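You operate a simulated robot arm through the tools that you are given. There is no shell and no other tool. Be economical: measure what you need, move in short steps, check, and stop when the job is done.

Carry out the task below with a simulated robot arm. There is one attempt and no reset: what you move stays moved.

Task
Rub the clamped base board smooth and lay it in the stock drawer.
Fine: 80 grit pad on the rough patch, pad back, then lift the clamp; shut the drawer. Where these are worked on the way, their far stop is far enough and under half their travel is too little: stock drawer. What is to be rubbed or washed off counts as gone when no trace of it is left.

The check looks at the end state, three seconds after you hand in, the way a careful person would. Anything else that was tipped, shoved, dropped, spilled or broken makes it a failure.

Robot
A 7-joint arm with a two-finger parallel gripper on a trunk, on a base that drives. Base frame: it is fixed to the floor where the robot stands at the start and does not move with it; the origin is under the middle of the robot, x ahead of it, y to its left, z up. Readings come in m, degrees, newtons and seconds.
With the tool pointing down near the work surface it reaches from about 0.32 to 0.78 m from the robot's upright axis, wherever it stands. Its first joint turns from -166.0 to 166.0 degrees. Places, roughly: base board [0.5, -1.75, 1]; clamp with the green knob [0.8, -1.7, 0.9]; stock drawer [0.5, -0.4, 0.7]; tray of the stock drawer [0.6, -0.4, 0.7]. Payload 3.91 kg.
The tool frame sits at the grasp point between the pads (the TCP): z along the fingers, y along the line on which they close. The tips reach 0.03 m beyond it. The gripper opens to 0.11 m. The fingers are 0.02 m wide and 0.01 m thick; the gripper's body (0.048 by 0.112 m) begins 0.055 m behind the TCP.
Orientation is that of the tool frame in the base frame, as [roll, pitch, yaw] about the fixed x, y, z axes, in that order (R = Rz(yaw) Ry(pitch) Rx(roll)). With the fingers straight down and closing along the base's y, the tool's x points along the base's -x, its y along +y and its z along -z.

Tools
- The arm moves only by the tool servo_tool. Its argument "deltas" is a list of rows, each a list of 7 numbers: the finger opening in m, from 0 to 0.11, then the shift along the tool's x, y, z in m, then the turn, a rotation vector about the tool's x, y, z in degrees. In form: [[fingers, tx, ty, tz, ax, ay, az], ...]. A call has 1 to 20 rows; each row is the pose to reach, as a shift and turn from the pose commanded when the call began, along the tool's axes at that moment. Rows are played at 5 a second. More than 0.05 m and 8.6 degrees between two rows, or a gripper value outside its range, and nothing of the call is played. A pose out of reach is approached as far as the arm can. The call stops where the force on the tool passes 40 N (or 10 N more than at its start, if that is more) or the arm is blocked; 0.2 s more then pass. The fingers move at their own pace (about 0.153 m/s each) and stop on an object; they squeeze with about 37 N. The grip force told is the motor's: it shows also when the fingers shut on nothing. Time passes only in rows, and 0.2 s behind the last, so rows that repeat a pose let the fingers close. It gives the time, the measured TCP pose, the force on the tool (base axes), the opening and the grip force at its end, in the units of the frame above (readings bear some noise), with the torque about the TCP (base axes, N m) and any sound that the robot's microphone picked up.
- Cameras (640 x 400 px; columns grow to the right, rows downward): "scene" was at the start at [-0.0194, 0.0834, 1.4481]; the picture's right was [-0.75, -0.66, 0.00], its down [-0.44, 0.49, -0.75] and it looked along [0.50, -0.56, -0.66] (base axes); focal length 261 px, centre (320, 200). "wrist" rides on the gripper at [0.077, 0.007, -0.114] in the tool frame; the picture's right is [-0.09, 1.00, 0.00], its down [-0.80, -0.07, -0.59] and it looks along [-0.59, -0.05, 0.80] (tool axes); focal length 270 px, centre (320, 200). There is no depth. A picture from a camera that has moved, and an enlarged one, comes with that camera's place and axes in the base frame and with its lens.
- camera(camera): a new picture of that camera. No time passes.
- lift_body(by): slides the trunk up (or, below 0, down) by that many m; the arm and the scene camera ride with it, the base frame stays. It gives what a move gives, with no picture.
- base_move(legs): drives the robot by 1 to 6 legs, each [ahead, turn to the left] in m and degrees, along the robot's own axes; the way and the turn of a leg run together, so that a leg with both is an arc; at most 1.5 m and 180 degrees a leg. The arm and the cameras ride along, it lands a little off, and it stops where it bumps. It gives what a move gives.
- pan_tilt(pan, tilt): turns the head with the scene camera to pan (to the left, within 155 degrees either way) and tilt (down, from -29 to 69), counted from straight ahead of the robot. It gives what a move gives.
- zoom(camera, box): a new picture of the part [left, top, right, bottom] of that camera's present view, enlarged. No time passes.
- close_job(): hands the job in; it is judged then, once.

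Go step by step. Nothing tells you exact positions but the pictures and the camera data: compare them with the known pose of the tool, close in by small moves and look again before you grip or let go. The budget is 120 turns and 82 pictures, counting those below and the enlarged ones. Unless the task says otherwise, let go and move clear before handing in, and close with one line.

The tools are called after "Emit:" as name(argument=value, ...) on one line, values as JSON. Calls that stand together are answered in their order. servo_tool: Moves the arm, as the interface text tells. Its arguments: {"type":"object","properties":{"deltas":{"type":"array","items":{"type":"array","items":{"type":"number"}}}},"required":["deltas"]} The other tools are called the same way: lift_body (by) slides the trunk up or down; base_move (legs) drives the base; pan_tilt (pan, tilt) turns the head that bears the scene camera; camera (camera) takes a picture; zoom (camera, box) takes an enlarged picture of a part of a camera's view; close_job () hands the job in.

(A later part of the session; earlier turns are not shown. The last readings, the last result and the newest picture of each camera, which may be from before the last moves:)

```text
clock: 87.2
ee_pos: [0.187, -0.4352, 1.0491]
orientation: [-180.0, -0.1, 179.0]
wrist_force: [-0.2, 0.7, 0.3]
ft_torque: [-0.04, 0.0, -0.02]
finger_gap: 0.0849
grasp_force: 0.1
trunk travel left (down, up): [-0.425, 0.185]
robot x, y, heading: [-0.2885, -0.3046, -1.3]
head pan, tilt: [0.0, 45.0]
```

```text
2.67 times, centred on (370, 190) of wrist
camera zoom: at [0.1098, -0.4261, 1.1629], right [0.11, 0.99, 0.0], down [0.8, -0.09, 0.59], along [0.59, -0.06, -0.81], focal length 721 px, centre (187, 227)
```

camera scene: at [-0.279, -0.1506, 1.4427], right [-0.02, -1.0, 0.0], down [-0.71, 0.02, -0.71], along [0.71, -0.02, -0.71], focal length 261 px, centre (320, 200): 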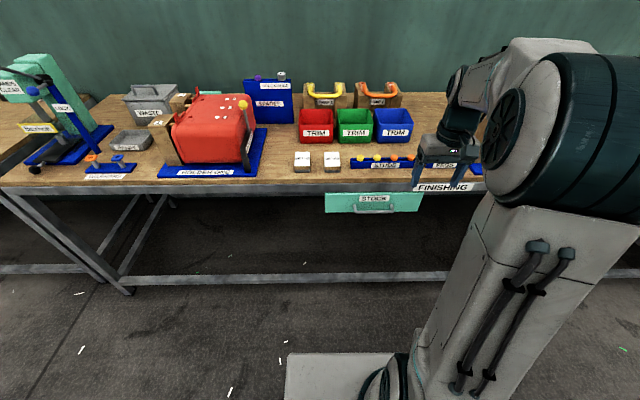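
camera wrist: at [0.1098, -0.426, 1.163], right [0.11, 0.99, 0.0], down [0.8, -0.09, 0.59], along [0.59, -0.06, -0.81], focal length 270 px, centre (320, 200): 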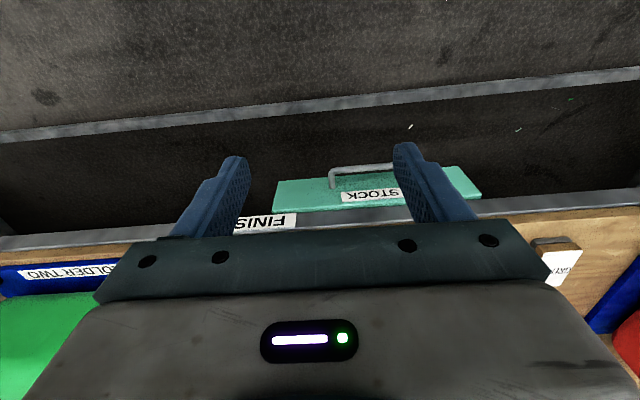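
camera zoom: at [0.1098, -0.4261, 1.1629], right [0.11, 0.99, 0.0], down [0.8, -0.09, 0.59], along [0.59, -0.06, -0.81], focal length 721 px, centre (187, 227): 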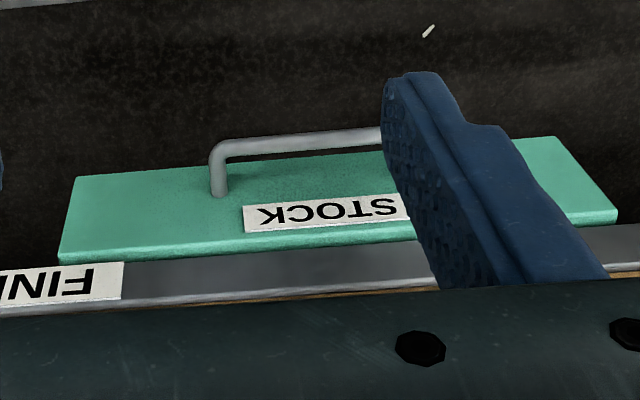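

The handle bar runs along y from -0.43 to -0.295 at x ≈ 0.36, z ≈ 0.737, standing about 0.03 off the drawer front. I turn the tool 90° so one finger can hook behind the bar without touching the bench edge.

Emit:
servo_tool(deltas=[[0.09, -0.01, 0.006, 0.01, 0, 0, 8.1], [0.09, -0.02, 0.013, 0.02, 0, 0, 16.2], [0.09, -0.03, 0.02, 0.03, 0, 0, 24.3], [0.09, -0.04, 0.026, 0.04, 0, 0, 32.4], [0.09, -0.05, 0.033, 0.05, 0, 0, 40.5], [0.09, -0.06, 0.04, 0.06, 0, 0, 48.6], [0.09, -0.07, 0.046, 0.07, 0, 0, 56.7], [0.09, -0.08, 0.053, 0.08, 0, 0, 64.8], [0.09, -0.09, 0.06, 0.09, 0, 0, 72.9], [0.09, -0.1, 0.066, 0.1, 0, 0, 81], [0.09, -0.113, 0.072, 0.1, 0, 0, 89], [0.09, -0.113, 0.072, 0.14, 0, 0, 89], [0.09, -0.113, 0.072, 0.17, 0, 0, 89], [0.09, -0.113, 0.072, 0.17, 0, 0, 89]])

Emit:
camera(camera="wrist")

Emit:
zoom(camera="scene", box=[304, 150, 464, 250])

```text
clock: 90.2
ee_pos: [0.3002, -0.365, 0.8804]
orientation: [-179.7, 0.0, 89.9]
wrist_force: [0.2, 0.3, 0.7]
ft_torque: [0.0, -0.02, -0.02]
finger_gap: 0.09
grasp_force: 0.0
trunk travel left (down, up): [-0.425, 0.185]
robot x, y, heading: [-0.2873, -0.301, -1.1]
head pan, tilt: [0.0, 45.0]
```

```text
46 pictures are left
camera wrist: at [0.3074, -0.2876, 0.9943], right [1.0, -0.09, 0.0], down [-0.07, -0.8, 0.6], along [-0.06, -0.59, -0.8], focal length 270 px, centre (320, 200)
```

wrist: 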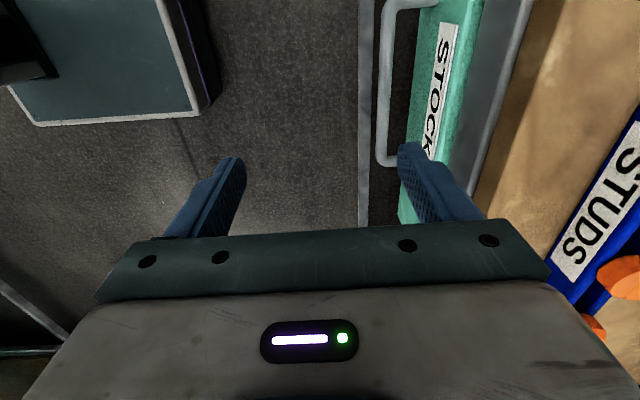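

```text
4.00 times, centred on (384, 200) of scene
camera zoom: at [-0.2788, -0.1505, 1.4427], right [-0.02, -1.0, 0.0], down [-0.71, 0.02, -0.71], along [0.71, -0.02, -0.71], focal length 1043 px, centre (64, 200)
```

zoom: 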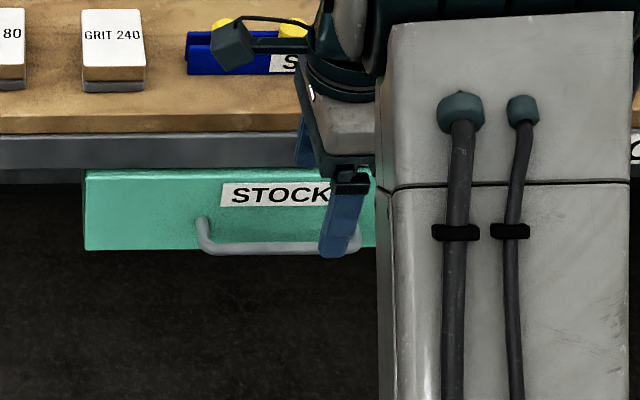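

The bar is confirmed at x ≈ 0.358 and the drawer face near 0.388, so the far finger should go down at x ≈ 0.376. I move there, stopping just above the bar.

Emit:
servo_tool(deltas=[[0.105, 0.002, 0.0185, 0.02, 0, 0, 0], [0.105, 0.002, 0.0185, 0.06, 0, 0, 0], [0.105, 0.002, 0.0185, 0.09, 0, 0, 0], [0.105, 0.002, 0.0185, 0.09, 0, 0, 0]])

Emit:
zoom(camera="wrist", box=[320, 60, 520, 240])

```text
clock: 91.2
ee_pos: [0.3211, -0.3631, 0.7892]
orientation: [-179.7, 0.0, 90.0]
wrist_force: [-0.4, 0.0, 0.7]
ft_torque: [-0.01, -0.01, -0.04]
finger_gap: 0.1048
grasp_force: 0.0
trunk travel left (down, up): [-0.425, 0.185]
robot x, y, heading: [-0.2901, -0.2974, -1.5]
head pan, tilt: [0.0, 45.0]
```

```text
2.22 times, centred on (420, 150) of wrist
camera zoom: at [0.3271, -0.2858, 0.9048], right [1.0, -0.09, 0.0], down [-0.07, -0.8, 0.6], along [-0.06, -0.59, -0.8], focal length 601 px, centre (98, 311)
```

zoom: 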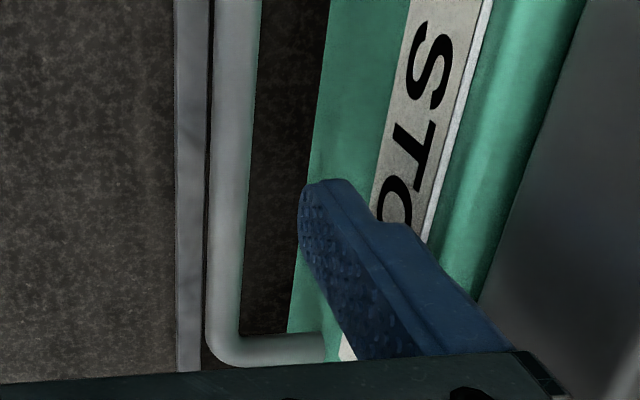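

The finger is lined up with the gap between bar and face. I go down and then pull toward the robot slowly.

Emit:
servo_tool(deltas=[[0.105, 0, -0.001, 0.015, 0, 0, 0], [0.105, 0, -0.001, 0.03, 0, 0, 0], [0.105, 0, -0.001, 0.047, 0, 0, 0], [0.105, 0, -0.001, 0.047, 0, 0, 0], [0.105, 0, -0.02, 0.047, 0, 0, 0], [0.105, 0, -0.04, 0.047, 0, 0, 0], [0.105, 0, -0.06, 0.047, 0, 0, 0], [0.105, 0, -0.06, 0.047, 0, 0, 0]])

Emit:
camera(camera="wrist")

```text
clock: 93.0
ee_pos: [0.2571, -0.3649, 0.7402]
orientation: [-179.8, 0.0, 89.9]
wrist_force: [-0.3, 0.0, 0.3]
ft_torque: [0.04, 0.03, -0.05]
finger_gap: 0.1051
grasp_force: 0.1
trunk travel left (down, up): [-0.425, 0.185]
robot x, y, heading: [-0.2902, -0.3005, -1.1]
head pan, tilt: [0.0, 45.0]
```

```text
43 pictures are left
camera wrist: at [0.2633, -0.2868, 0.8542], right [1.0, -0.09, 0.0], down [-0.07, -0.8, 0.6], along [-0.06, -0.59, -0.8], focal length 270 px, centre (320, 200)
```

wrist: 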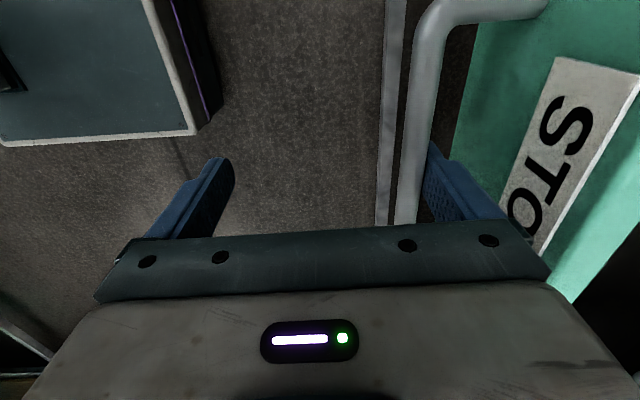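

The drawer follows. I keep pulling.

Emit:
servo_tool(deltas=[[0.105, 0, -0.025, 0, 0, 0, 0], [0.105, 0, -0.05, 0, 0, 0, 0], [0.105, 0, -0.075, 0, 0, 0, 0], [0.105, 0, -0.1, 0, 0, 0, 0], [0.105, 0, -0.12, 0, 0, 0, 0], [0.105, 0, -0.14, 0, 0, 0, 0], [0.105, 0, -0.16, 0, 0, 0, 0], [0.105, 0, -0.175, 0, 0, 0, 0], [0.105, 0, -0.175, 0, 0, 0, 0]])

Emit:
camera(camera="scene")

```text
clock: 95.0
ee_pos: [0.0829, -0.3631, 0.7426]
orientation: [-179.8, -0.1, 89.9]
wrist_force: [0.6, -0.2, 0.1]
ft_torque: [-0.01, 0.0, 0.02]
finger_gap: 0.1053
grasp_force: 0.3
trunk travel left (down, up): [-0.425, 0.185]
robot x, y, heading: [-0.2849, -0.2988, -1.4]
head pan, tilt: [0.0, 45.0]
```

```text
42 pictures are left
camera scene: at [-0.2789, -0.1505, 1.4427], right [-0.02, -1.0, 0.0], down [-0.71, 0.02, -0.71], along [0.71, -0.02, -0.71], focal length 261 px, centre (320, 200)
```

scene: 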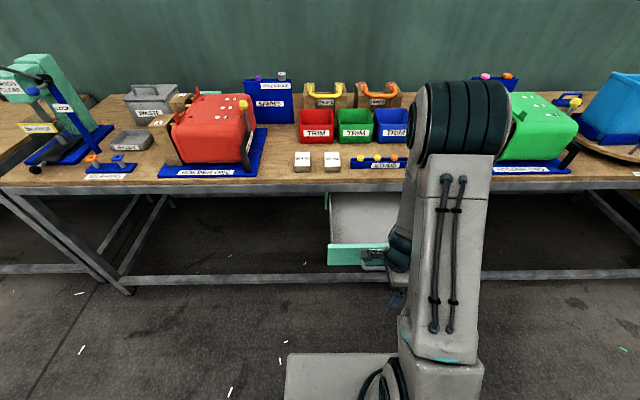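

The drawer is about 0.235 m out. I pull a bit more to see whether it reaches its stop.

Emit:
servo_tool(deltas=[[0.105, 0, -0.01, 0, 0, 0, 0], [0.105, 0, -0.02, 0, 0, 0, 0], [0.105, 0, -0.03, 0, 0, 0, 0], [0.105, 0, -0.04, 0, 0, 0, 0], [0.105, 0, -0.05, 0, 0, 0, 0], [0.105, 0, -0.05, 0, 0, 0, 0]])

```text
clock: 96.5
ee_pos: [0.0431, -0.3661, 0.7411]
orientation: [-179.6, 0.0, 89.9]
wrist_force: [1.2, 0.5, -0.2]
ft_torque: [0.02, -0.03, 0.04]
finger_gap: 0.1052
grasp_force: 0.3
out of reach, approached as far as the arm can: row 5, 6
trunk travel left (down, up): [-0.425, 0.185]
robot x, y, heading: [-0.2885, -0.297, -1.2]
head pan, tilt: [0.0, 45.0]
```

The drawer is about 0.27 m out, which is plenty. I unhook, raise, turn the tool back and look into the tray.

Emit:
servo_tool(deltas=[[0.105, 0, 0.006, 0, 0, 0, 0], [0.105, 0, 0.006, -0.04, 0, 0, 0], [0.105, 0, 0.006, -0.08, 0, 0, 0], [0.105, 0, 0.02, -0.12, 0, 0, 0], [0.105, 0, 0.05, -0.16, 0, 0, 0], [0.105, 0, 0.07, -0.2, 0, 0, -8], [0.105, 0, 0.09, -0.24, 0, 0, -16], [0.105, 0, 0.1, -0.28, 0, 0, -24], [0.105, 0, 0.1, -0.3, 0, 0, -32], [0.105, 0, 0.1, -0.3, 0, 0, -40], [0.105, 0, 0.1, -0.3, 0, 0, -48], [0.105, 0, 0.1, -0.3, 0, 0, -56], [0.105, 0, 0.1, -0.3, 0, 0, -64], [0.105, 0, 0.1, -0.3, 0, 0, -72], [0.105, 0, 0.1, -0.3, 0, 0, -80], [0.105, 0, 0.1, -0.3, 0, 0, -88], [0.105, 0, 0.1, -0.3, 0, 0, -89], [0.105, 0, 0.1, -0.3, 0, 0, -89]])

Emit:
camera(camera="wrist")

Emit:
zoom(camera="scene", box=[280, 150, 480, 290])

```text
clock: 100.2
ee_pos: [0.1444, -0.3651, 1.04]
orientation: [180.0, -0.2, 179.0]
wrist_force: [0.2, -0.4, 0.1]
ft_torque: [-0.01, -0.04, -0.02]
finger_gap: 0.1048
grasp_force: 0.1
trunk travel left (down, up): [-0.425, 0.185]
robot x, y, heading: [-0.2894, -0.2991, -1.0]
head pan, tilt: [0.0, 45.0]
```

```text
41 pictures are left
camera wrist: at [0.0665, -0.3568, 1.1548], right [0.11, 0.99, 0.0], down [0.8, -0.08, 0.59], along [0.59, -0.06, -0.81], focal length 270 px, centre (320, 200)
```

wrist: 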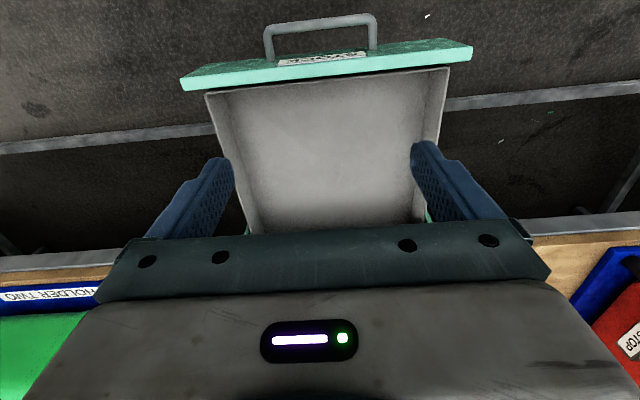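

```text
2.86 times, centred on (380, 220) of scene
camera zoom: at [-0.279, -0.1505, 1.4427], right [-0.02, -1.0, 0.0], down [-0.71, 0.02, -0.71], along [0.71, -0.02, -0.71], focal length 745 px, centre (149, 143)
```

zoom: 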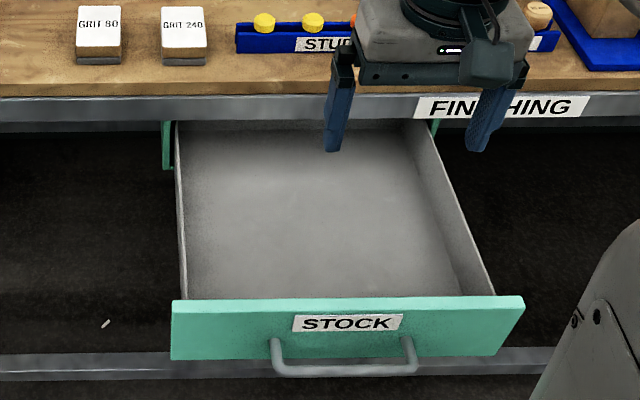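

The tray is empty and clear, with its centre line at y ≈ -0.355. I back away from the open drawer and drive to the clamp.

Emit:
base_move(legs=[[-0.22, 0], [0, -89], [1.43, 0], [0, 90], [0.4, 0]])

Emit:
pan_tilt(pan=-5, tilt=42)

Emit:
camera(camera="scene")

```text
clock: 118.3
ee_pos: [0.2671, -1.8069, 1.04]
orientation: [180.0, -0.2, 176.8]
wrist_force: [0.5, 0.9, 0.1]
ft_torque: [0.03, 0.03, 0.0]
finger_gap: 0.1051
grasp_force: 0.1
trunk travel left (down, up): [-0.425, 0.185]
robot x, y, heading: [-0.1612, -1.7251, -3.7]
head pan, tilt: [0.0, 45.0]
```

```text
clock: 119.0
ee_pos: [0.2679, -1.8068, 1.0399]
orientation: [180.0, -0.1, 176.7]
wrist_force: [0.1, 0.0, -0.1]
ft_torque: [0.01, -0.02, 0.02]
finger_gap: 0.105
grasp_force: 0.0
trunk travel left (down, up): [-0.425, 0.185]
robot x, y, heading: [-0.1639, -1.7236, -3.6]
head pan, tilt: [-5.0, 42.0]
```

```text
39 pictures are left
camera scene: at [-0.1445, -1.5829, 1.447], right [-0.15, -0.99, 0.0], down [-0.66, 0.1, -0.74], along [0.73, -0.11, -0.67], focal length 261 px, centre (320, 200)
```

scene: 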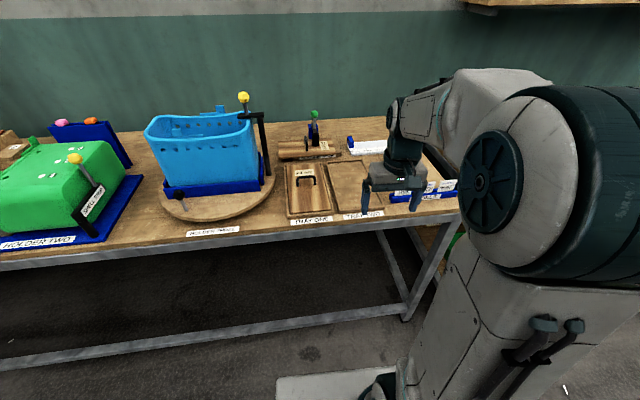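

I straighten up, drive ahead to x ≈ 0.12 and zoom in on the clamp.

Emit:
base_move(legs=[[0, 3.6], [0.28, 0]])

Emit:
pan_tilt(pan=-5, tilt=38)

Emit:
zoom(camera="scene", box=[270, 110, 390, 200])

Emit:
camera(camera="wrist")

```text
clock: 121.4
ee_pos: [0.5584, -1.7764, 1.0404]
orientation: [179.9, -0.2, -179.5]
wrist_force: [-0.5, 0.5, 0.4]
ft_torque: [-0.01, -0.01, -0.04]
finger_gap: 0.105
grasp_force: 0.0
trunk travel left (down, up): [-0.425, 0.185]
robot x, y, heading: [0.1242, -1.7255, 0.5]
head pan, tilt: [-5.0, 42.0]
```

```text
clock: 122.0
ee_pos: [0.5571, -1.7771, 1.0388]
orientation: [-180.0, -0.1, -179.6]
wrist_force: [0.0, 0.3, 0.2]
ft_torque: [0.0, 0.02, 0.0]
finger_gap: 0.1051
grasp_force: 0.1
trunk travel left (down, up): [-0.425, 0.185]
robot x, y, heading: [0.1252, -1.7234, 0.3]
head pan, tilt: [-5.0, 38.0]
```

```text
4.44 times, centred on (330, 155) of scene
camera zoom: at [0.1336, -1.5815, 1.4529], right [-0.08, -1.0, 0.0], down [-0.61, 0.05, -0.79], along [0.79, -0.06, -0.62], focal length 1159 px, centre (276, 400)
```

zoom: 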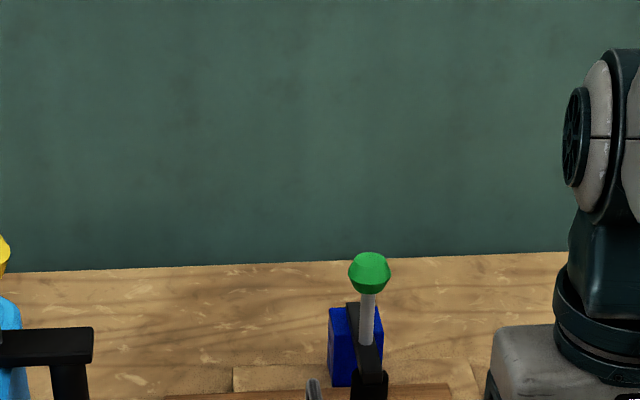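

```text
37 pictures are left
camera wrist: at [0.48, -1.7705, 1.1549], right [0.08, 1.0, 0.0], down [0.8, -0.06, 0.59], along [0.59, -0.05, -0.81], focal length 270 px, centre (320, 200)
```

wrist: 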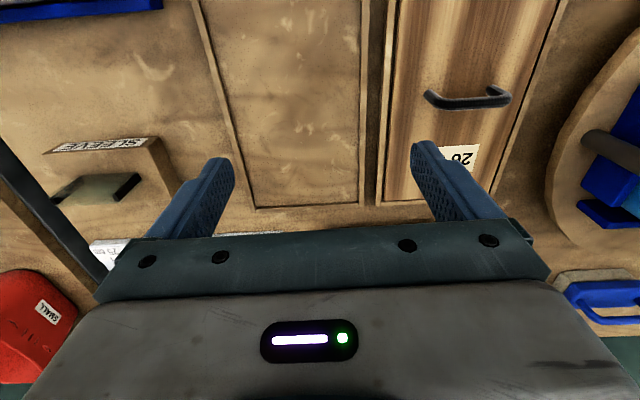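

I need the clamp's mechanism in more detail, so I tilt the head and zoom in on it.

Emit:
pan_tilt(pan=-10, tilt=45)

Emit:
zoom(camera="scene", box=[280, 120, 360, 180])

```text
clock: 122.7
ee_pos: [0.5582, -1.7771, 1.04]
orientation: [180.0, -0.1, -179.5]
wrist_force: [-0.9, 0.0, -0.3]
ft_torque: [0.01, 0.02, 0.0]
finger_gap: 0.105
grasp_force: 0.2
trunk travel left (down, up): [-0.425, 0.185]
robot x, y, heading: [0.1217, -1.7251, 0.1]
head pan, tilt: [-10.0, 45.0]
```

```text
6.67 times, centred on (320, 150) of scene
camera zoom: at [0.1278, -1.5881, 1.4427], right [-0.17, -0.99, 0.0], down [-0.7, 0.12, -0.71], along [0.7, -0.12, -0.71], focal length 1738 px, centre (320, 533)
```

zoom: 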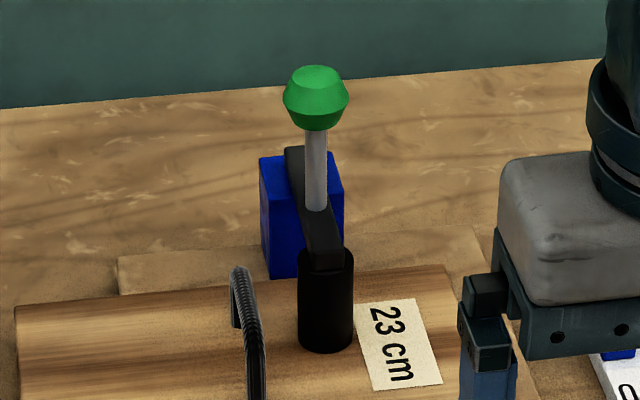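

The clamp's arm pivots at the blue block near (0.875, -1.70, 0.95), and the green knob is at about (0.83, -1.706, 1.015). I raise the trunk for reach, then bring the opened gripper near the knob, tilted forward.

Emit:
lift_body(by=0.15)

Emit:
servo_tool(deltas=[[0.07, -0.035, 0.012, 0.0, 0, -4, 0], [0.07, -0.07, 0.024, 0.01, 0, -8, 0], [0.07, -0.1, 0.036, 0.02, 0, -12, 0], [0.07, -0.13, 0.048, 0.03, 0, -16, 0], [0.07, -0.16, 0.06, 0.045, 0, -20, 0], [0.07, -0.19, 0.071, 0.06, 0, -25, 0], [0.07, -0.2, 0.071, 0.07, 0, -25, 0], [0.07, -0.2, 0.071, 0.07, 0, -25, 0]])

Emit:
camera(camera="wrist")

Emit:
camera(camera="scene")

```text
clock: 124.5
ee_pos: [0.5578, -1.7772, 1.1915]
orientation: [-179.9, -0.2, -179.5]
wrist_force: [-0.5, -0.3, -1.2]
ft_torque: [0.01, -0.02, -0.02]
finger_gap: 0.1053
grasp_force: 0.0
trunk travel left (down, up): [-0.575, 0.035]
robot x, y, heading: [0.1235, -1.7229, 0.1]
head pan, tilt: [-10.0, 45.0]
```

```text
clock: 126.2
ee_pos: [0.7558, -1.7033, 1.1201]
orientation: [180.0, 24.9, -179.5]
wrist_force: [-0.4, 0.1, 0.7]
ft_torque: [0.0, 0.01, 0.02]
finger_gap: 0.07
grasp_force: 0.0
trunk travel left (down, up): [-0.575, 0.035]
robot x, y, heading: [0.1249, -1.7225, 0.3]
head pan, tilt: [-10.0, 45.0]
```

```text
35 pictures are left
camera wrist: at [0.6377, -1.6972, 1.1914], right [0.07, 1.0, 0.04], down [0.48, -0.07, 0.88], along [0.88, -0.04, -0.48], focal length 270 px, centre (320, 200)
```

wrist: 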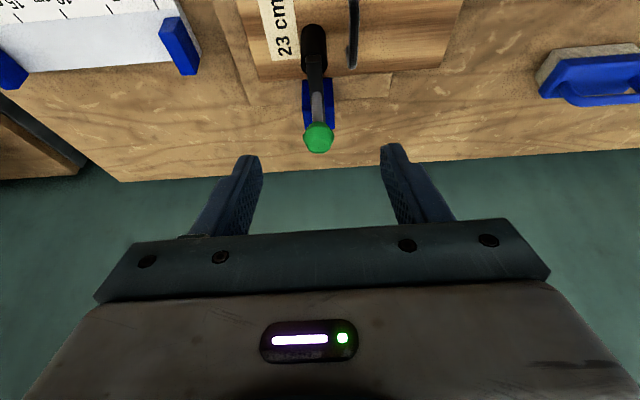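

```text
34 pictures are left
camera scene: at [0.1277, -1.588, 1.5927], right [-0.17, -0.99, 0.0], down [-0.7, 0.12, -0.71], along [0.7, -0.12, -0.71], focal length 261 px, centre (320, 200)
```

scene: 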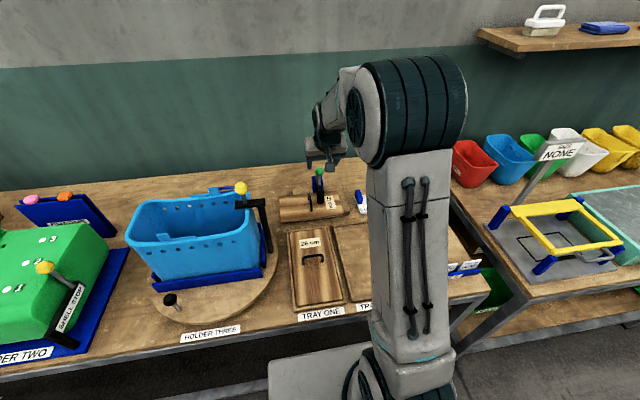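

The knob triangulates to about (0.847, -1.707, 1.005). I approach along the tool axis and check just before gripping.

Emit:
servo_tool(deltas=[[0.07, -0.02, -0.003, 0.03, 0, 0, 0], [0.07, -0.032, -0.004, 0.06, 0, 0, 0], [0.07, -0.032, -0.004, 0.09, 0, 0, 0], [0.07, -0.032, -0.004, 0.105, 0, 0, 0], [0.07, -0.032, -0.004, 0.105, 0, 0, 0]])

Emit:
camera(camera="wrist")

```text
clock: 127.5
ee_pos: [0.8298, -1.7083, 1.0385]
orientation: [180.0, 24.9, -179.4]
wrist_force: [0.8, 0.0, -0.4]
ft_torque: [0.03, -0.01, 0.0]
finger_gap: 0.0701
grasp_force: 0.1
trunk travel left (down, up): [-0.575, 0.035]
robot x, y, heading: [0.1261, -1.7283, 0.4]
head pan, tilt: [-10.0, 45.0]
```

```text
33 pictures are left
camera wrist: at [0.7117, -1.7022, 1.1086], right [0.07, 1.0, 0.04], down [0.48, -0.07, 0.88], along [0.88, -0.04, -0.48], focal length 270 px, centre (320, 200)
```

wrist: 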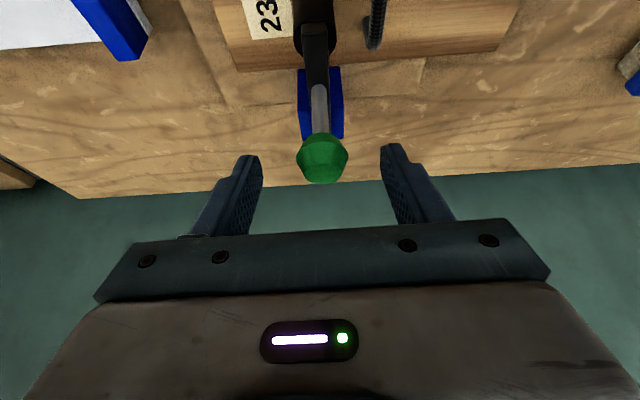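

The knob lies centred between the fingers. I advance 3.3 cm and grip it.

Emit:
servo_tool(deltas=[[0.07, 0.001, 0, 0.017, 0, 0, 0], [0.07, 0.001, 0, 0.033, 0, 0, 0], [0.07, 0.001, 0, 0.033, 0, 0, 0], [0.0, 0.001, 0, 0.033, 0, 0, 0], [0.0, 0.001, 0, 0.033, 0, 0, 0], [0.0, 0.001, 0, 0.033, 0, 0, 0]])

Emit:
camera(camera="wrist")

```text
clock: 128.8
ee_pos: [0.8438, -1.7069, 1.0064]
orientation: [-180.0, 24.9, -179.4]
wrist_force: [-0.2, 2.8, 1.2]
ft_torque: [0.05, -0.03, 0.04]
finger_gap: 0.0309
grasp_force: 45.2
trunk travel left (down, up): [-0.575, 0.035]
robot x, y, heading: [0.1224, -1.7257, 0.3]
head pan, tilt: [-10.0, 45.0]
```

```text
32 pictures are left
camera wrist: at [0.7251, -1.7009, 1.0778], right [0.07, 1.0, 0.04], down [0.48, -0.07, 0.88], along [0.88, -0.04, -0.48], focal length 270 px, centre (320, 200)
```

wrist: 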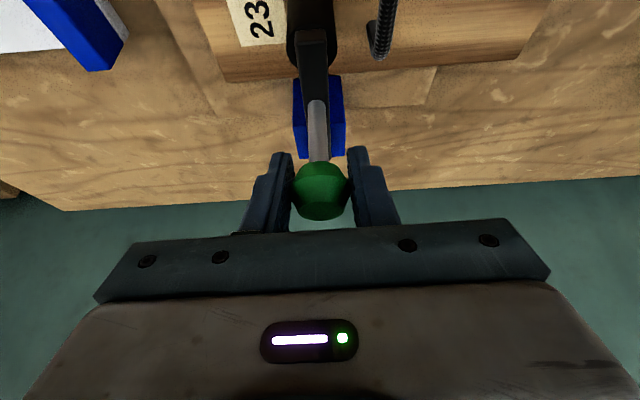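

I have the knob. I try a small first move back and up along the expected arc and read the force.

Emit:
servo_tool(deltas=[[0.0, -0.005, 0, 0.0, 0, 0, 0], [0.0, -0.01, 0, 0.0, 0, 0, 0], [0.0, -0.015, 0, 0.0, 0, 0, 0], [0.0, -0.015, 0, 0.0, 0, 0, 0]])

Emit:
zoom(camera="wrist", box=[220, 0, 460, 240])

```text
clock: 129.8
ee_pos: [0.855, -1.7073, 1.0126]
orientation: [-179.8, 24.6, -179.5]
wrist_force: [-18.8, 1.4, -10.6]
ft_torque: [0.04, 1.25, 0.01]
finger_gap: 0.0311
grasp_force: 44.9
trunk travel left (down, up): [-0.575, 0.035]
robot x, y, heading: [0.1217, -1.7225, 0.3]
head pan, tilt: [-10.0, 45.0]
```

```text
1.67 times, centred on (340, 120) of wrist
camera zoom: at [0.7365, -1.7008, 1.085], right [0.07, 1.0, 0.04], down [0.48, -0.07, 0.87], along [0.87, -0.04, -0.48], focal length 450 px, centre (287, 333)
```

zoom: 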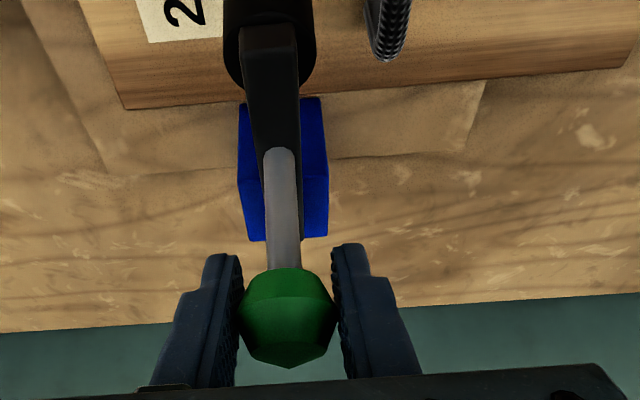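

The torque shows the grip resisting the knob's rotation, so I let the tool rotate with the lever while following the arc.

Emit:
servo_tool(deltas=[[0.0, 0, 0, 0, 0, 7, 0], [0.0, -0.0062, 0, 0.001, 0, 12, 0], [0.0, -0.0121, 0, 0.0025, 0, 17, 0], [0.0, -0.018, 0, 0.0044, 0, 22, 0], [0.0, -0.0237, 0, 0.007, 0, 27, 0], [0.0, -0.029, 0, 0.01, 0, 32, 0], [0.0, -0.029, 0, 0.01, 0, 32, 0]])

Emit:
camera(camera="wrist")

```text
clock: 131.2
ee_pos: [0.8853, -1.7074, 1.0227]
orientation: [180.0, -4.6, -179.5]
wrist_force: [-7.6, 0.4, 8.5]
ft_torque: [-0.07, 0.35, -0.01]
finger_gap: 0.031
grasp_force: 44.8
trunk travel left (down, up): [-0.575, 0.035]
robot x, y, heading: [0.1255, -1.722, 0.4]
head pan, tilt: [-10.0, 45.0]
stopped in row 6: the force on the tool passed its limit at 57 N (the readings are from after the stop); the commanded pose is now the measured one
```

```text
30 pictures are left
camera wrist: at [0.8172, -1.7006, 1.1427], right [0.08, 1.0, -0.01], down [0.85, -0.06, 0.53], along [0.53, -0.05, -0.85], focal length 270 px, centre (320, 200)
```

wrist: 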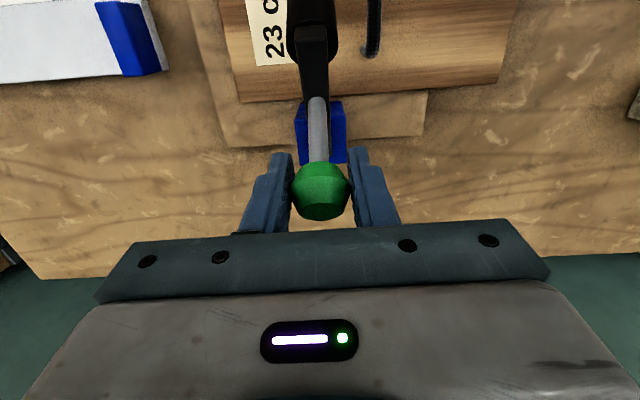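

The lever has turned about 28° and follows a radius of about 0.09 m around (0.897, 0.934). I continue along that arc with the tool held near vertical.

Emit:
servo_tool(deltas=[[0.0, -0.0045, 0, -0.0008, 0, 0, 0], [0.0, -0.009, 0, -0.0015, 0, 0, 0], [0.0, -0.0135, 0, -0.0018, 0, 0, 0], [0.0, -0.018, 0, -0.002, 0, 0, 0], [0.0, -0.023, 0, -0.0018, 0, 0, 0], [0.0, -0.0276, 0, -0.0016, 0, 0, 0], [0.0, -0.0276, 0, -0.0016, 0, 0, 0]])

Emit:
camera(camera="wrist")

```text
clock: 132.8
ee_pos: [0.8927, -1.7056, 1.0235]
orientation: [-179.9, -4.2, -179.5]
wrist_force: [-10.5, -1.1, 28.4]
ft_torque: [-0.03, 0.69, 0.12]
finger_gap: 0.031
grasp_force: 44.9
out of reach, approached as far as the arm can: row 3, 4, 5, 6, 7
trunk travel left (down, up): [-0.575, 0.035]
robot x, y, heading: [0.124, -1.7202, 0.4]
head pan, tilt: [-10.0, 45.0]
```

```text
29 pictures are left
camera wrist: at [0.8235, -1.7005, 1.1422], right [0.08, 1.0, -0.01], down [0.84, -0.06, 0.53], along [0.53, -0.05, -0.84], focal length 270 px, centre (320, 200)
```

wrist: 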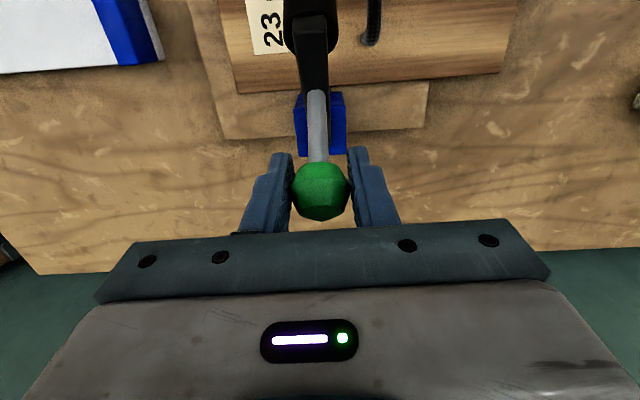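

That's the reach limit with a vertical tool. I release to see whether the lever stays, then re-grip with the tool tilted forward.

Emit:
servo_tool(deltas=[[0.07, 0, 0, 0, 0, 0, 0], [0.07, 0, 0, 0, 0, 0, 0], [0.07, 0, 0, -0.02, 0, 0, 0], [0.07, 0, 0, -0.02, 0, 0, 0]])

Emit:
camera(camera="wrist")

Emit:
zoom(camera="scene", box=[270, 150, 370, 225])

```text
clock: 133.8
ee_pos: [0.8922, -1.7068, 1.0348]
orientation: [-180.0, -4.7, -179.5]
wrist_force: [-0.1, -0.1, -0.5]
ft_torque: [-0.03, -0.02, 0.0]
finger_gap: 0.07
grasp_force: 0.0
out of reach, approached as far as the arm can: row 3, 4
trunk travel left (down, up): [-0.575, 0.035]
robot x, y, heading: [0.1276, -1.7233, 0.4]
head pan, tilt: [-10.0, 45.0]
```

```text
28 pictures are left
camera wrist: at [0.8243, -1.699, 1.1553], right [0.08, 1.0, -0.01], down [0.85, -0.06, 0.53], along [0.52, -0.05, -0.85], focal length 270 px, centre (320, 200)
```

wrist: 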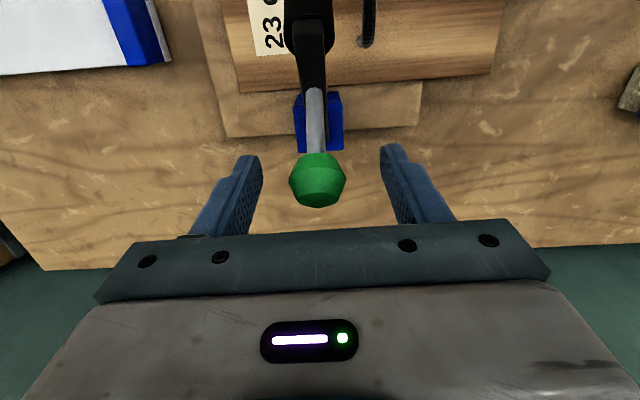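

```text
5.33 times, centred on (320, 188) of scene
camera zoom: at [0.1278, -1.588, 1.5926], right [-0.17, -0.99, 0.0], down [-0.7, 0.12, -0.71], along [0.7, -0.12, -0.71], focal length 1390 px, centre (320, 267)
```

zoom: 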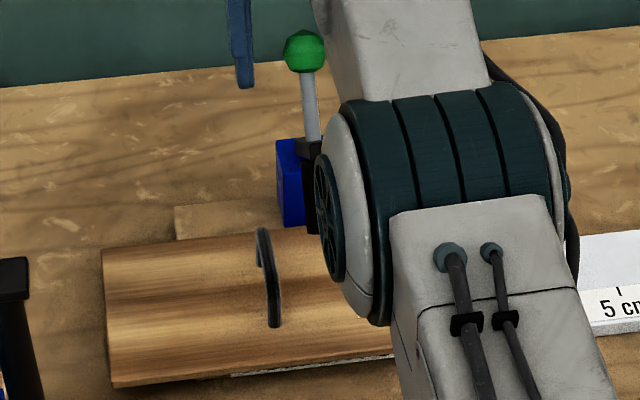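

The lever stays where I leave it, with the knob now at (0.892, -1.707, 1.024). I back off, tilt the tool 35° forward for more reach and check the pose.

Emit:
servo_tool(deltas=[[0.07, 0.01, 0, -0.02, 0, 0, 0], [0.07, 0.03, 0, -0.045, 0, -8, 0], [0.07, 0.044, 0, -0.06, 0, -16, 0], [0.07, 0.044, 0, -0.06, 0, -24, 0], [0.07, 0.044, 0, -0.06, 0, -32, 0], [0.07, 0.044, 0, -0.06, 0, -40, 0], [0.07, 0.044, 0, -0.06, 0, -40, 0]])

```text
clock: 135.4
ee_pos: [1.0127, -1.7029, 1.1334]
orientation: [-179.9, 35.2, -179.4]
wrist_force: [-0.4, 0.0, -0.6]
ft_torque: [0.02, 0.03, -0.02]
finger_gap: 0.0701
grasp_force: 0.1
out of reach, approached as far as the arm can: row 2, 3, 4, 5, 6, 7
trunk travel left (down, up): [-0.575, 0.035]
robot x, y, heading: [0.1257, -1.7235, 0.6]
head pan, tilt: [-10.0, 45.0]
```

The arm ended farther forward than expected but touched nothing. I take a small step back to see where the command stands.

Emit:
servo_tool(deltas=[[0.07, 0.02, 0, -0.01, 0, 0, 0], [0.07, 0.03, 0, -0.02, 0, 0, 0], [0.07, 0.03, 0, -0.02, 0, 0, 0]])

```text
clock: 136.2
ee_pos: [1.009, -1.7004, 1.1487]
orientation: [-180.0, 35.2, -179.4]
wrist_force: [0.4, 0.2, 0.5]
ft_torque: [-0.02, 0.02, -0.02]
finger_gap: 0.07
grasp_force: 0.0
out of reach, approached as far as the arm can: row 1, 2, 3
trunk travel left (down, up): [-0.575, 0.035]
robot x, y, heading: [0.1254, -1.7229, 0.4]
head pan, tilt: [-10.0, 45.0]
```

Emit:
servo_tool(deltas=[[0.07, 0.04, 0, 0, 0, 0, 0], [0.07, 0.08, 0, 0, 0, 0, 0], [0.07, 0.12, 0, 0, 0, 0, 0], [0.07, 0.12, 0, 0, 0, 0, 0]])

```text
clock: 137.2
ee_pos: [1.0169, -1.7035, 1.1104]
orientation: [179.9, 35.2, -179.4]
wrist_force: [-0.3, -0.3, 0.8]
ft_torque: [0.04, 0.03, 0.0]
finger_gap: 0.0701
grasp_force: 0.0
out of reach, approached as far as the arm can: row 1, 2, 3, 4
trunk travel left (down, up): [-0.575, 0.035]
robot x, y, heading: [0.1219, -1.7216, 0.2]
head pan, tilt: [-10.0, 45.0]
```

Emit:
camera(camera="scene")

```text
26 pictures are left
camera scene: at [0.1278, -1.588, 1.5927], right [-0.17, -0.99, 0.0], down [-0.7, 0.12, -0.71], along [0.7, -0.12, -0.71], focal length 261 px, centre (320, 200)
```

scene: 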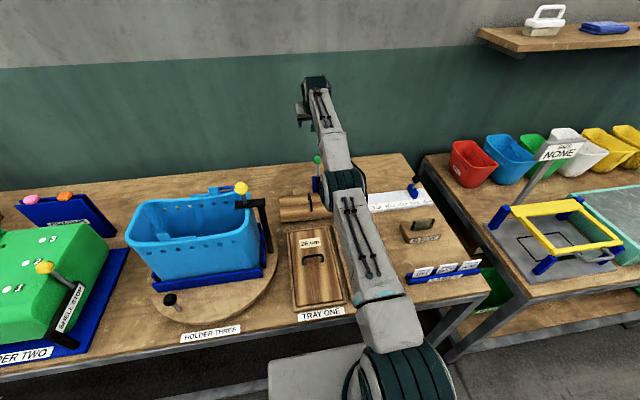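

The arm has stretched straight. I untilt the tool step by step while asking for a pull-back so the elbow bends again.

Emit:
servo_tool(deltas=[[0.07, 0.0, 0, -0.02, 0, 8, 0], [0.07, 0.0, 0, -0.04, 0, 16, 0], [0.07, 0.02, 0, -0.07, 0, 24, 0], [0.07, 0.04, 0, -0.1, 0, 32, 0], [0.07, 0.06, 0, -0.13, 0, 35, 0], [0.07, 0.08, 0, -0.16, 0, 35, 0], [0.07, 0.08, 0, -0.16, 0, 35, 0]])

```text
clock: 138.8
ee_pos: [0.8635, -1.7053, 1.1974]
orientation: [180.0, 0.2, -179.4]
wrist_force: [1.1, 0.3, 0.1]
ft_torque: [-0.03, 0.01, -0.01]
finger_gap: 0.07
grasp_force: 0.1
out of reach, approached as far as the arm can: row 1, 2, 3, 4, 5, 6, 7
trunk travel left (down, up): [-0.575, 0.035]
robot x, y, heading: [0.1277, -1.7276, 0.7]
head pan, tilt: [-10.0, 45.0]
```

Emit:
servo_tool(deltas=[[0.07, 0.03, 0, 0.0, 0, 0, 0], [0.07, 0.06, 0, 0.0, 0, 0, 0], [0.07, 0.1, 0, 0.0, 0, 0, 0], [0.07, 0.14, 0, 0.0, 0, 0, 0], [0.07, 0.14, 0, 0.0, 0, 0, 0]])

```text
clock: 140.0
ee_pos: [0.8477, -1.7025, 1.2354]
orientation: [-180.0, 0.1, -179.5]
wrist_force: [-0.5, -0.2, 0.3]
ft_torque: [0.02, -0.02, -0.01]
finger_gap: 0.0699
grasp_force: 0.0
out of reach, approached as far as the arm can: row 1, 2, 3, 4, 5
trunk travel left (down, up): [-0.575, 0.035]
robot x, y, heading: [0.1252, -1.7233, 0.6]
head pan, tilt: [-10.0, 45.0]
```

I keep pulling back further, watching which rows become reachable.

Emit:
servo_tool(deltas=[[0.07, 0.04, 0, 0.01, 0, 0, 0], [0.07, 0.08, 0, 0.02, 0, 0, 0], [0.07, 0.12, 0, 0.03, 0, 0, 0], [0.07, 0.16, 0, 0.04, 0, 0, 0], [0.07, 0.16, 0, 0.04, 0, 0, 0]])

```text
clock: 141.2
ee_pos: [0.8405, -1.7009, 1.2491]
orientation: [180.0, 0.4, -179.5]
wrist_force: [-1.1, 0.1, 0.0]
ft_torque: [0.0, 0.02, 0.01]
finger_gap: 0.07
grasp_force: 0.1
out of reach, approached as far as the arm can: row 1, 2, 3, 4, 5
trunk travel left (down, up): [-0.575, 0.035]
robot x, y, heading: [0.1231, -1.7201, 0.4]
head pan, tilt: [-10.0, 45.0]
```

The arm sits at its straight-elbow singularity. I try small purely radial inward steps to break out.

Emit:
servo_tool(deltas=[[0.07, 0.004, 0, 0.002, 0, 0, 0], [0.07, 0.009, 0, 0.005, 0, 0, 0], [0.07, 0.013, 0, 0.007, 0, 0, 0], [0.07, 0.018, 0, 0.009, 0, 0, 0], [0.07, 0.027, 0, 0.014, 0, 0, 0], [0.07, 0.035, 0, 0.019, 0, 0, 0], [0.07, 0.044, 0, 0.023, 0, 0, 0], [0.07, 0.053, 0, 0.028, 0, 0, 0], [0.07, 0.062, 0, 0.033, 0, 0, 0], [0.07, 0.071, 0, 0.037, 0, 0, 0], [0.07, 0.08, 0, 0.042, 0, 0, 0], [0.07, 0.089, 0, 0.047, 0, 0, 0], [0.07, 0.089, 0, 0.047, 0, 0, 0], [0.07, 0.089, 0, 0.047, 0, 0, 0], [0.07, 0.089, 0, 0.047, 0, 0, 0]])

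Emit:
camera(camera="scene")

```text
clock: 144.4
ee_pos: [0.8424, -1.7002, 1.2449]
orientation: [-180.0, 0.2, -179.6]
wrist_force: [0.5, 0.2, 0.3]
ft_torque: [-0.01, -0.02, 0.02]
finger_gap: 0.0701
grasp_force: 0.1
out of reach, approached as far as the arm can: row 1, 2, 3, 4, 5, 6, 7, 8, 9, 10, 11, 12, 13, 14, 15
trunk travel left (down, up): [-0.575, 0.035]
robot x, y, heading: [0.123, -1.7251, 0.0]
head pan, tilt: [-10.0, 45.0]
```

```text
25 pictures are left
camera scene: at [0.1278, -1.588, 1.5927], right [-0.17, -0.99, 0.0], down [-0.7, 0.12, -0.71], along [0.7, -0.12, -0.71], focal length 261 px, centre (320, 200)
```

scene: 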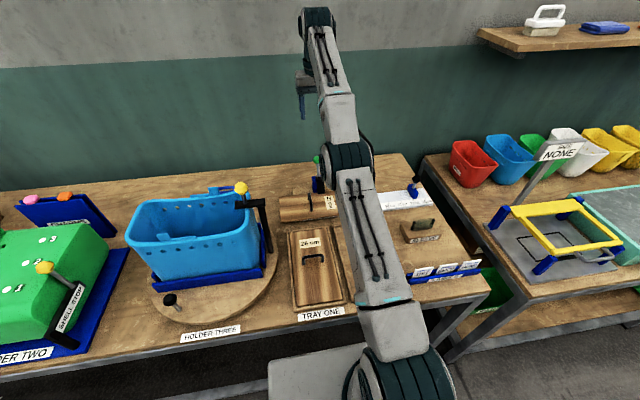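

The arm is stuck straight, and I don't want to sweep near the clamp, so I drive back 0.4 m first. Then I push the arm down and in to fold the elbow.

Emit:
base_move(legs=[[-0.4, 0]])

Emit:
servo_tool(deltas=[[0.07, 0.01, 0, 0.045, 0, 0, 0], [0.07, 0.02, 0, 0.09, 0, 0, 0], [0.07, 0.04, 0, 0.13, 0, 0, 0], [0.07, 0.07, 0, 0.16, 0, 0, 0], [0.07, 0.1, 0, 0.19, 0, 0, 0], [0.07, 0.13, 0, 0.2, 0, 0, 0], [0.07, 0.16, 0, 0.2, 0, 0, 0], [0.07, 0.2, 0, 0.2, 0, 0, 0], [0.07, 0.2, 0, 0.2, 0, 0, 0], [0.07, 0.2, 0, 0.2, 0, 0, 0]])

```text
clock: 146.9
ee_pos: [0.4397, -1.7082, 1.2459]
orientation: [180.0, 0.2, 179.7]
wrist_force: [-0.3, -0.4, 0.1]
ft_torque: [0.03, 0.0, 0.0]
finger_gap: 0.07
grasp_force: 0.0
trunk travel left (down, up): [-0.575, 0.035]
robot x, y, heading: [-0.2771, -1.7231, -0.5]
head pan, tilt: [-10.0, 45.0]
```

```text
clock: 149.1
ee_pos: [0.4944, -1.706, 1.0916]
orientation: [179.9, 0.1, 179.8]
wrist_force: [0.3, -0.8, -0.9]
ft_torque: [0.04, 0.0, 0.0]
finger_gap: 0.0699
grasp_force: 0.0
out of reach, approached as far as the arm can: row 1, 2, 3, 4, 5, 6, 7, 8, 9, 10
trunk travel left (down, up): [-0.575, 0.035]
robot x, y, heading: [-0.2727, -1.7206, -0.7]
head pan, tilt: [-10.0, 45.0]
```

The commanded pose may have drifted inside the arm's minimum reach, since it persists between calls. I command it outward and up gradually, which is harmless this far back, and watch which rows become reachable.

Emit:
servo_tool(deltas=[[0.07, -0.04, 0, -0.016, 0, 0, 0], [0.07, -0.08, 0, -0.032, 0, 0, 0], [0.07, -0.12, 0, -0.048, 0, 0, 0], [0.07, -0.16, 0, -0.064, 0, 0, 0], [0.07, -0.2, 0, -0.08, 0, 0, 0], [0.07, -0.24, 0, -0.096, 0, 0, 0], [0.07, -0.28, 0, -0.112, 0, 0, 0], [0.07, -0.32, 0, -0.128, 0, 0, 0], [0.07, -0.36, 0, -0.144, 0, 0, 0], [0.07, -0.4, 0, -0.16, 0, 0, 0], [0.07, -0.44, 0, -0.176, 0, 0, 0], [0.07, -0.48, 0, -0.192, 0, 0, 0], [0.07, -0.52, 0, -0.208, 0, 0, 0], [0.07, -0.56, 0, -0.224, 0, 0, 0], [0.07, -0.6, 0, -0.24, 0, 0, 0], [0.07, -0.64, 0, -0.256, 0, 0, 0], [0.07, -0.67, 0, -0.27, 0, 0, 0], [0.07, -0.67, 0, -0.27, 0, 0, 0]])

```text
clock: 152.9
ee_pos: [0.4794, -1.7211, 1.1545]
orientation: [180.0, 0.2, 179.9]
wrist_force: [-0.1, 1.0, 0.1]
ft_torque: [0.03, 0.02, 0.03]
finger_gap: 0.07
grasp_force: 0.1
out of reach, approached as far as the arm can: row 1, 2, 3, 4, 5, 6, 7, 8, 9, 10, 11, 12, 13, 14, 15, 16, 17, 18
trunk travel left (down, up): [-0.575, 0.035]
robot x, y, heading: [-0.2739, -1.7222, -0.2]
head pan, tilt: [-10.0, 45.0]
```

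The solver is projecting onto the straight-arm sphere. I pitch the tool toward the robot until the wrist limit forces the elbow to bend, with an inward shift.

Emit:
servo_tool(deltas=[[0.07, 0.01, 0, 0, 0, 8, 0], [0.07, 0.02, 0, 0, 0, 16, 0], [0.07, 0.03, 0, 0, 0, 24, 0], [0.07, 0.04, 0, 0, 0, 32, 0], [0.07, 0.05, 0, 0, 0, 40, 0], [0.07, 0.06, 0, 0, 0, 48, 0], [0.07, 0.08, 0, 0, 0, 56, 0], [0.07, 0.1, 0, 0, 0, 64, 0], [0.07, 0.12, 0, 0, 0, 64, 0], [0.07, 0.14, 0, 0, 0, 64, 0], [0.07, 0.14, 0, 0, 0, 64, 0]])

```text
clock: 155.3
ee_pos: [0.2477, -1.6972, 1.026]
orientation: [173.6, -60.6, -170.6]
wrist_force: [1.1, 0.2, -0.1]
ft_torque: [-0.12, 0.06, 0.09]
finger_gap: 0.07
grasp_force: 0.0
out of reach, approached as far as the arm can: row 1, 2, 3, 4, 5, 6, 7, 8, 9, 10, 11
trunk travel left (down, up): [-0.575, 0.035]
robot x, y, heading: [-0.2782, -1.7224, -0.4]
head pan, tilt: [-10.0, 45.0]
```

The elbow should have moved. I rotate back toward vertical in place.

Emit:
servo_tool(deltas=[[0.07, 0, 0, 0, 0, -8, 0], [0.07, 0, 0, 0, 0, -16, 0], [0.07, 0, 0, 0, 0, -24, 0], [0.07, 0, 0, 0, 0, -32, 0], [0.07, 0, 0, 0, 0, -40, 0], [0.07, 0, 0, 0, 0, -48, 0], [0.07, 0, 0, 0, 0, -56, 0], [0.07, 0, 0, 0, 0, -61, 0], [0.07, 0, 0, 0, 0, -61, 0]])

Emit:
camera(camera="scene")

```text
clock: 157.3
ee_pos: [0.2505, -1.7012, 1.0275]
orientation: [176.9, 0.6, -176.3]
wrist_force: [0.3, 0.6, -0.1]
ft_torque: [0.06, 0.01, 0.0]
finger_gap: 0.0701
grasp_force: 0.0
trunk travel left (down, up): [-0.575, 0.035]
robot x, y, heading: [-0.2749, -1.7212, -0.5]
head pan, tilt: [-10.0, 45.0]
```

```text
24 pictures are left
camera scene: at [-0.272, -1.588, 1.5927], right [-0.18, -0.98, 0.0], down [-0.7, 0.13, -0.71], along [0.7, -0.13, -0.71], focal length 261 px, centre (320, 200)
```

scene: 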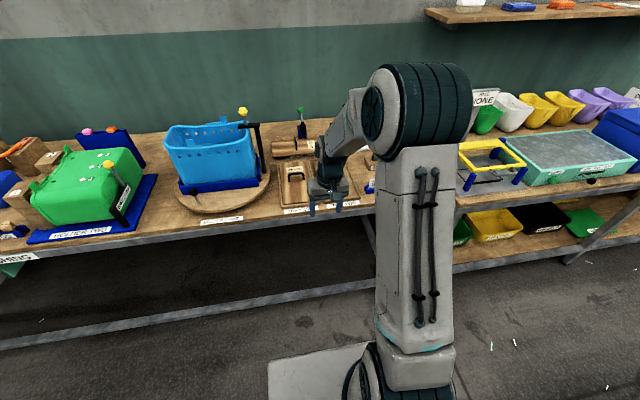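

The arm is free again. I straighten the tool, set a comfortable pose, then tilt it 45° forward before driving back in.

Emit:
servo_tool(deltas=[[0.07, -0.03, 0, -0.03, 1.5, 0, 1.8], [0.07, -0.06, 0, -0.06, 3.1, 0, 3.7], [0.07, -0.09, 0, -0.09, 3.1, 0, 3.7], [0.07, -0.1, 0, -0.1, 3.1, 0, 3.7], [0.07, -0.1, 0, -0.1, 3.1, 0, 3.7]])

Emit:
servo_tool(deltas=[[0.07, 0, 0, 0, 0, -8, 0], [0.07, 0, 0, 0, 0, -16, 0], [0.07, 0, 0, 0, 0, -24, 0], [0.07, 0, 0, 0, 0, -32, 0], [0.07, 0, 0, 0, 0, -40, 0], [0.07, 0, 0, 0, 0, -45, 0], [0.07, 0, 0, 0, 0, -45, 0]])

```text
clock: 158.5
ee_pos: [0.3517, -1.701, 1.1293]
orientation: [179.8, 0.4, -180.0]
wrist_force: [0.3, 0.4, -0.2]
ft_torque: [-0.02, -0.02, -0.03]
finger_gap: 0.0702
grasp_force: 0.0
trunk travel left (down, up): [-0.575, 0.035]
robot x, y, heading: [-0.2794, -1.7222, -0.5]
head pan, tilt: [-10.0, 45.0]
```

```text
clock: 160.1
ee_pos: [0.3526, -1.7005, 1.1278]
orientation: [179.8, 45.5, 179.8]
wrist_force: [0.0, 0.6, -0.1]
ft_torque: [0.0, 0.01, 0.01]
finger_gap: 0.0699
grasp_force: 0.1
trunk travel left (down, up): [-0.575, 0.035]
robot x, y, heading: [-0.2771, -1.7226, -0.5]
head pan, tilt: [-10.0, 45.0]
```

All reachable. I drive back in 0.4 m and look at the knob.

Emit:
base_move(legs=[[0.4, 0.5]])

Emit:
camera(camera="wrist")

```text
clock: 162.6
ee_pos: [0.7565, -1.691, 1.1278]
orientation: [179.8, 45.3, -179.3]
wrist_force: [0.0, -1.0, 0.0]
ft_torque: [-0.01, 0.0, 0.02]
finger_gap: 0.0702
grasp_force: 0.0
trunk travel left (down, up): [-0.575, 0.035]
robot x, y, heading: [0.1281, -1.7232, 0.3]
head pan, tilt: [-10.0, 45.0]
```

```text
23 pictures are left
camera wrist: at [0.621, -1.6857, 1.1535], right [0.05, 1.0, 0.07], down [0.14, -0.07, 0.99], along [0.99, -0.04, -0.14], focal length 270 px, centre (320, 200)
```

wrist: 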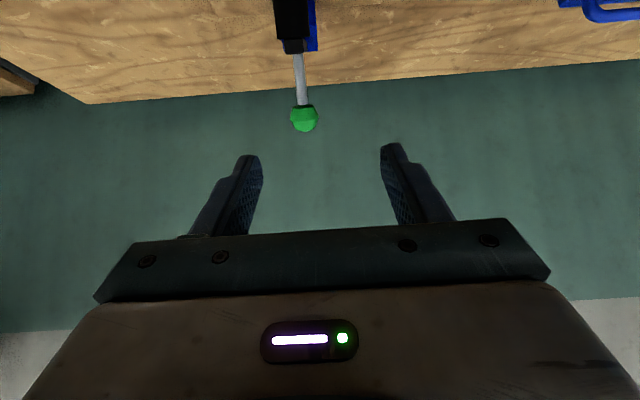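

The knob is confirmed at (0.892, -1.708, 1.026). I advance along the tool axis and grip it.

Emit:
servo_tool(deltas=[[0.07, -0.012, -0.01, 0.035, 0, 0, 0], [0.07, -0.0228, -0.0185, 0.07, 0, 0, 0], [0.07, -0.0228, -0.0185, 0.11, 0, 0, 0], [0.07, -0.0228, -0.0185, 0.14, 0, 0, 0], [0.07, -0.0228, -0.0185, 0.168, 0, 0, 0], [0.07, -0.0228, -0.0185, 0.168, 0, 0, 0], [0.0, -0.0228, -0.0185, 0.168, 0, 0, 0], [0.0, -0.0228, -0.0185, 0.168, 0, 0, 0], [0.0, -0.0228, -0.0185, 0.168, 0, 0, 0]])

```text
clock: 164.6
ee_pos: [0.8925, -1.7073, 1.0253]
orientation: [179.8, 45.6, -179.3]
wrist_force: [-1.2, -1.8, 3.0]
ft_torque: [0.04, -0.03, -0.02]
finger_gap: 0.0314
grasp_force: 44.5
trunk travel left (down, up): [-0.575, 0.035]
robot x, y, heading: [0.123, -1.7224, 0.4]
head pan, tilt: [-10.0, 45.0]
```

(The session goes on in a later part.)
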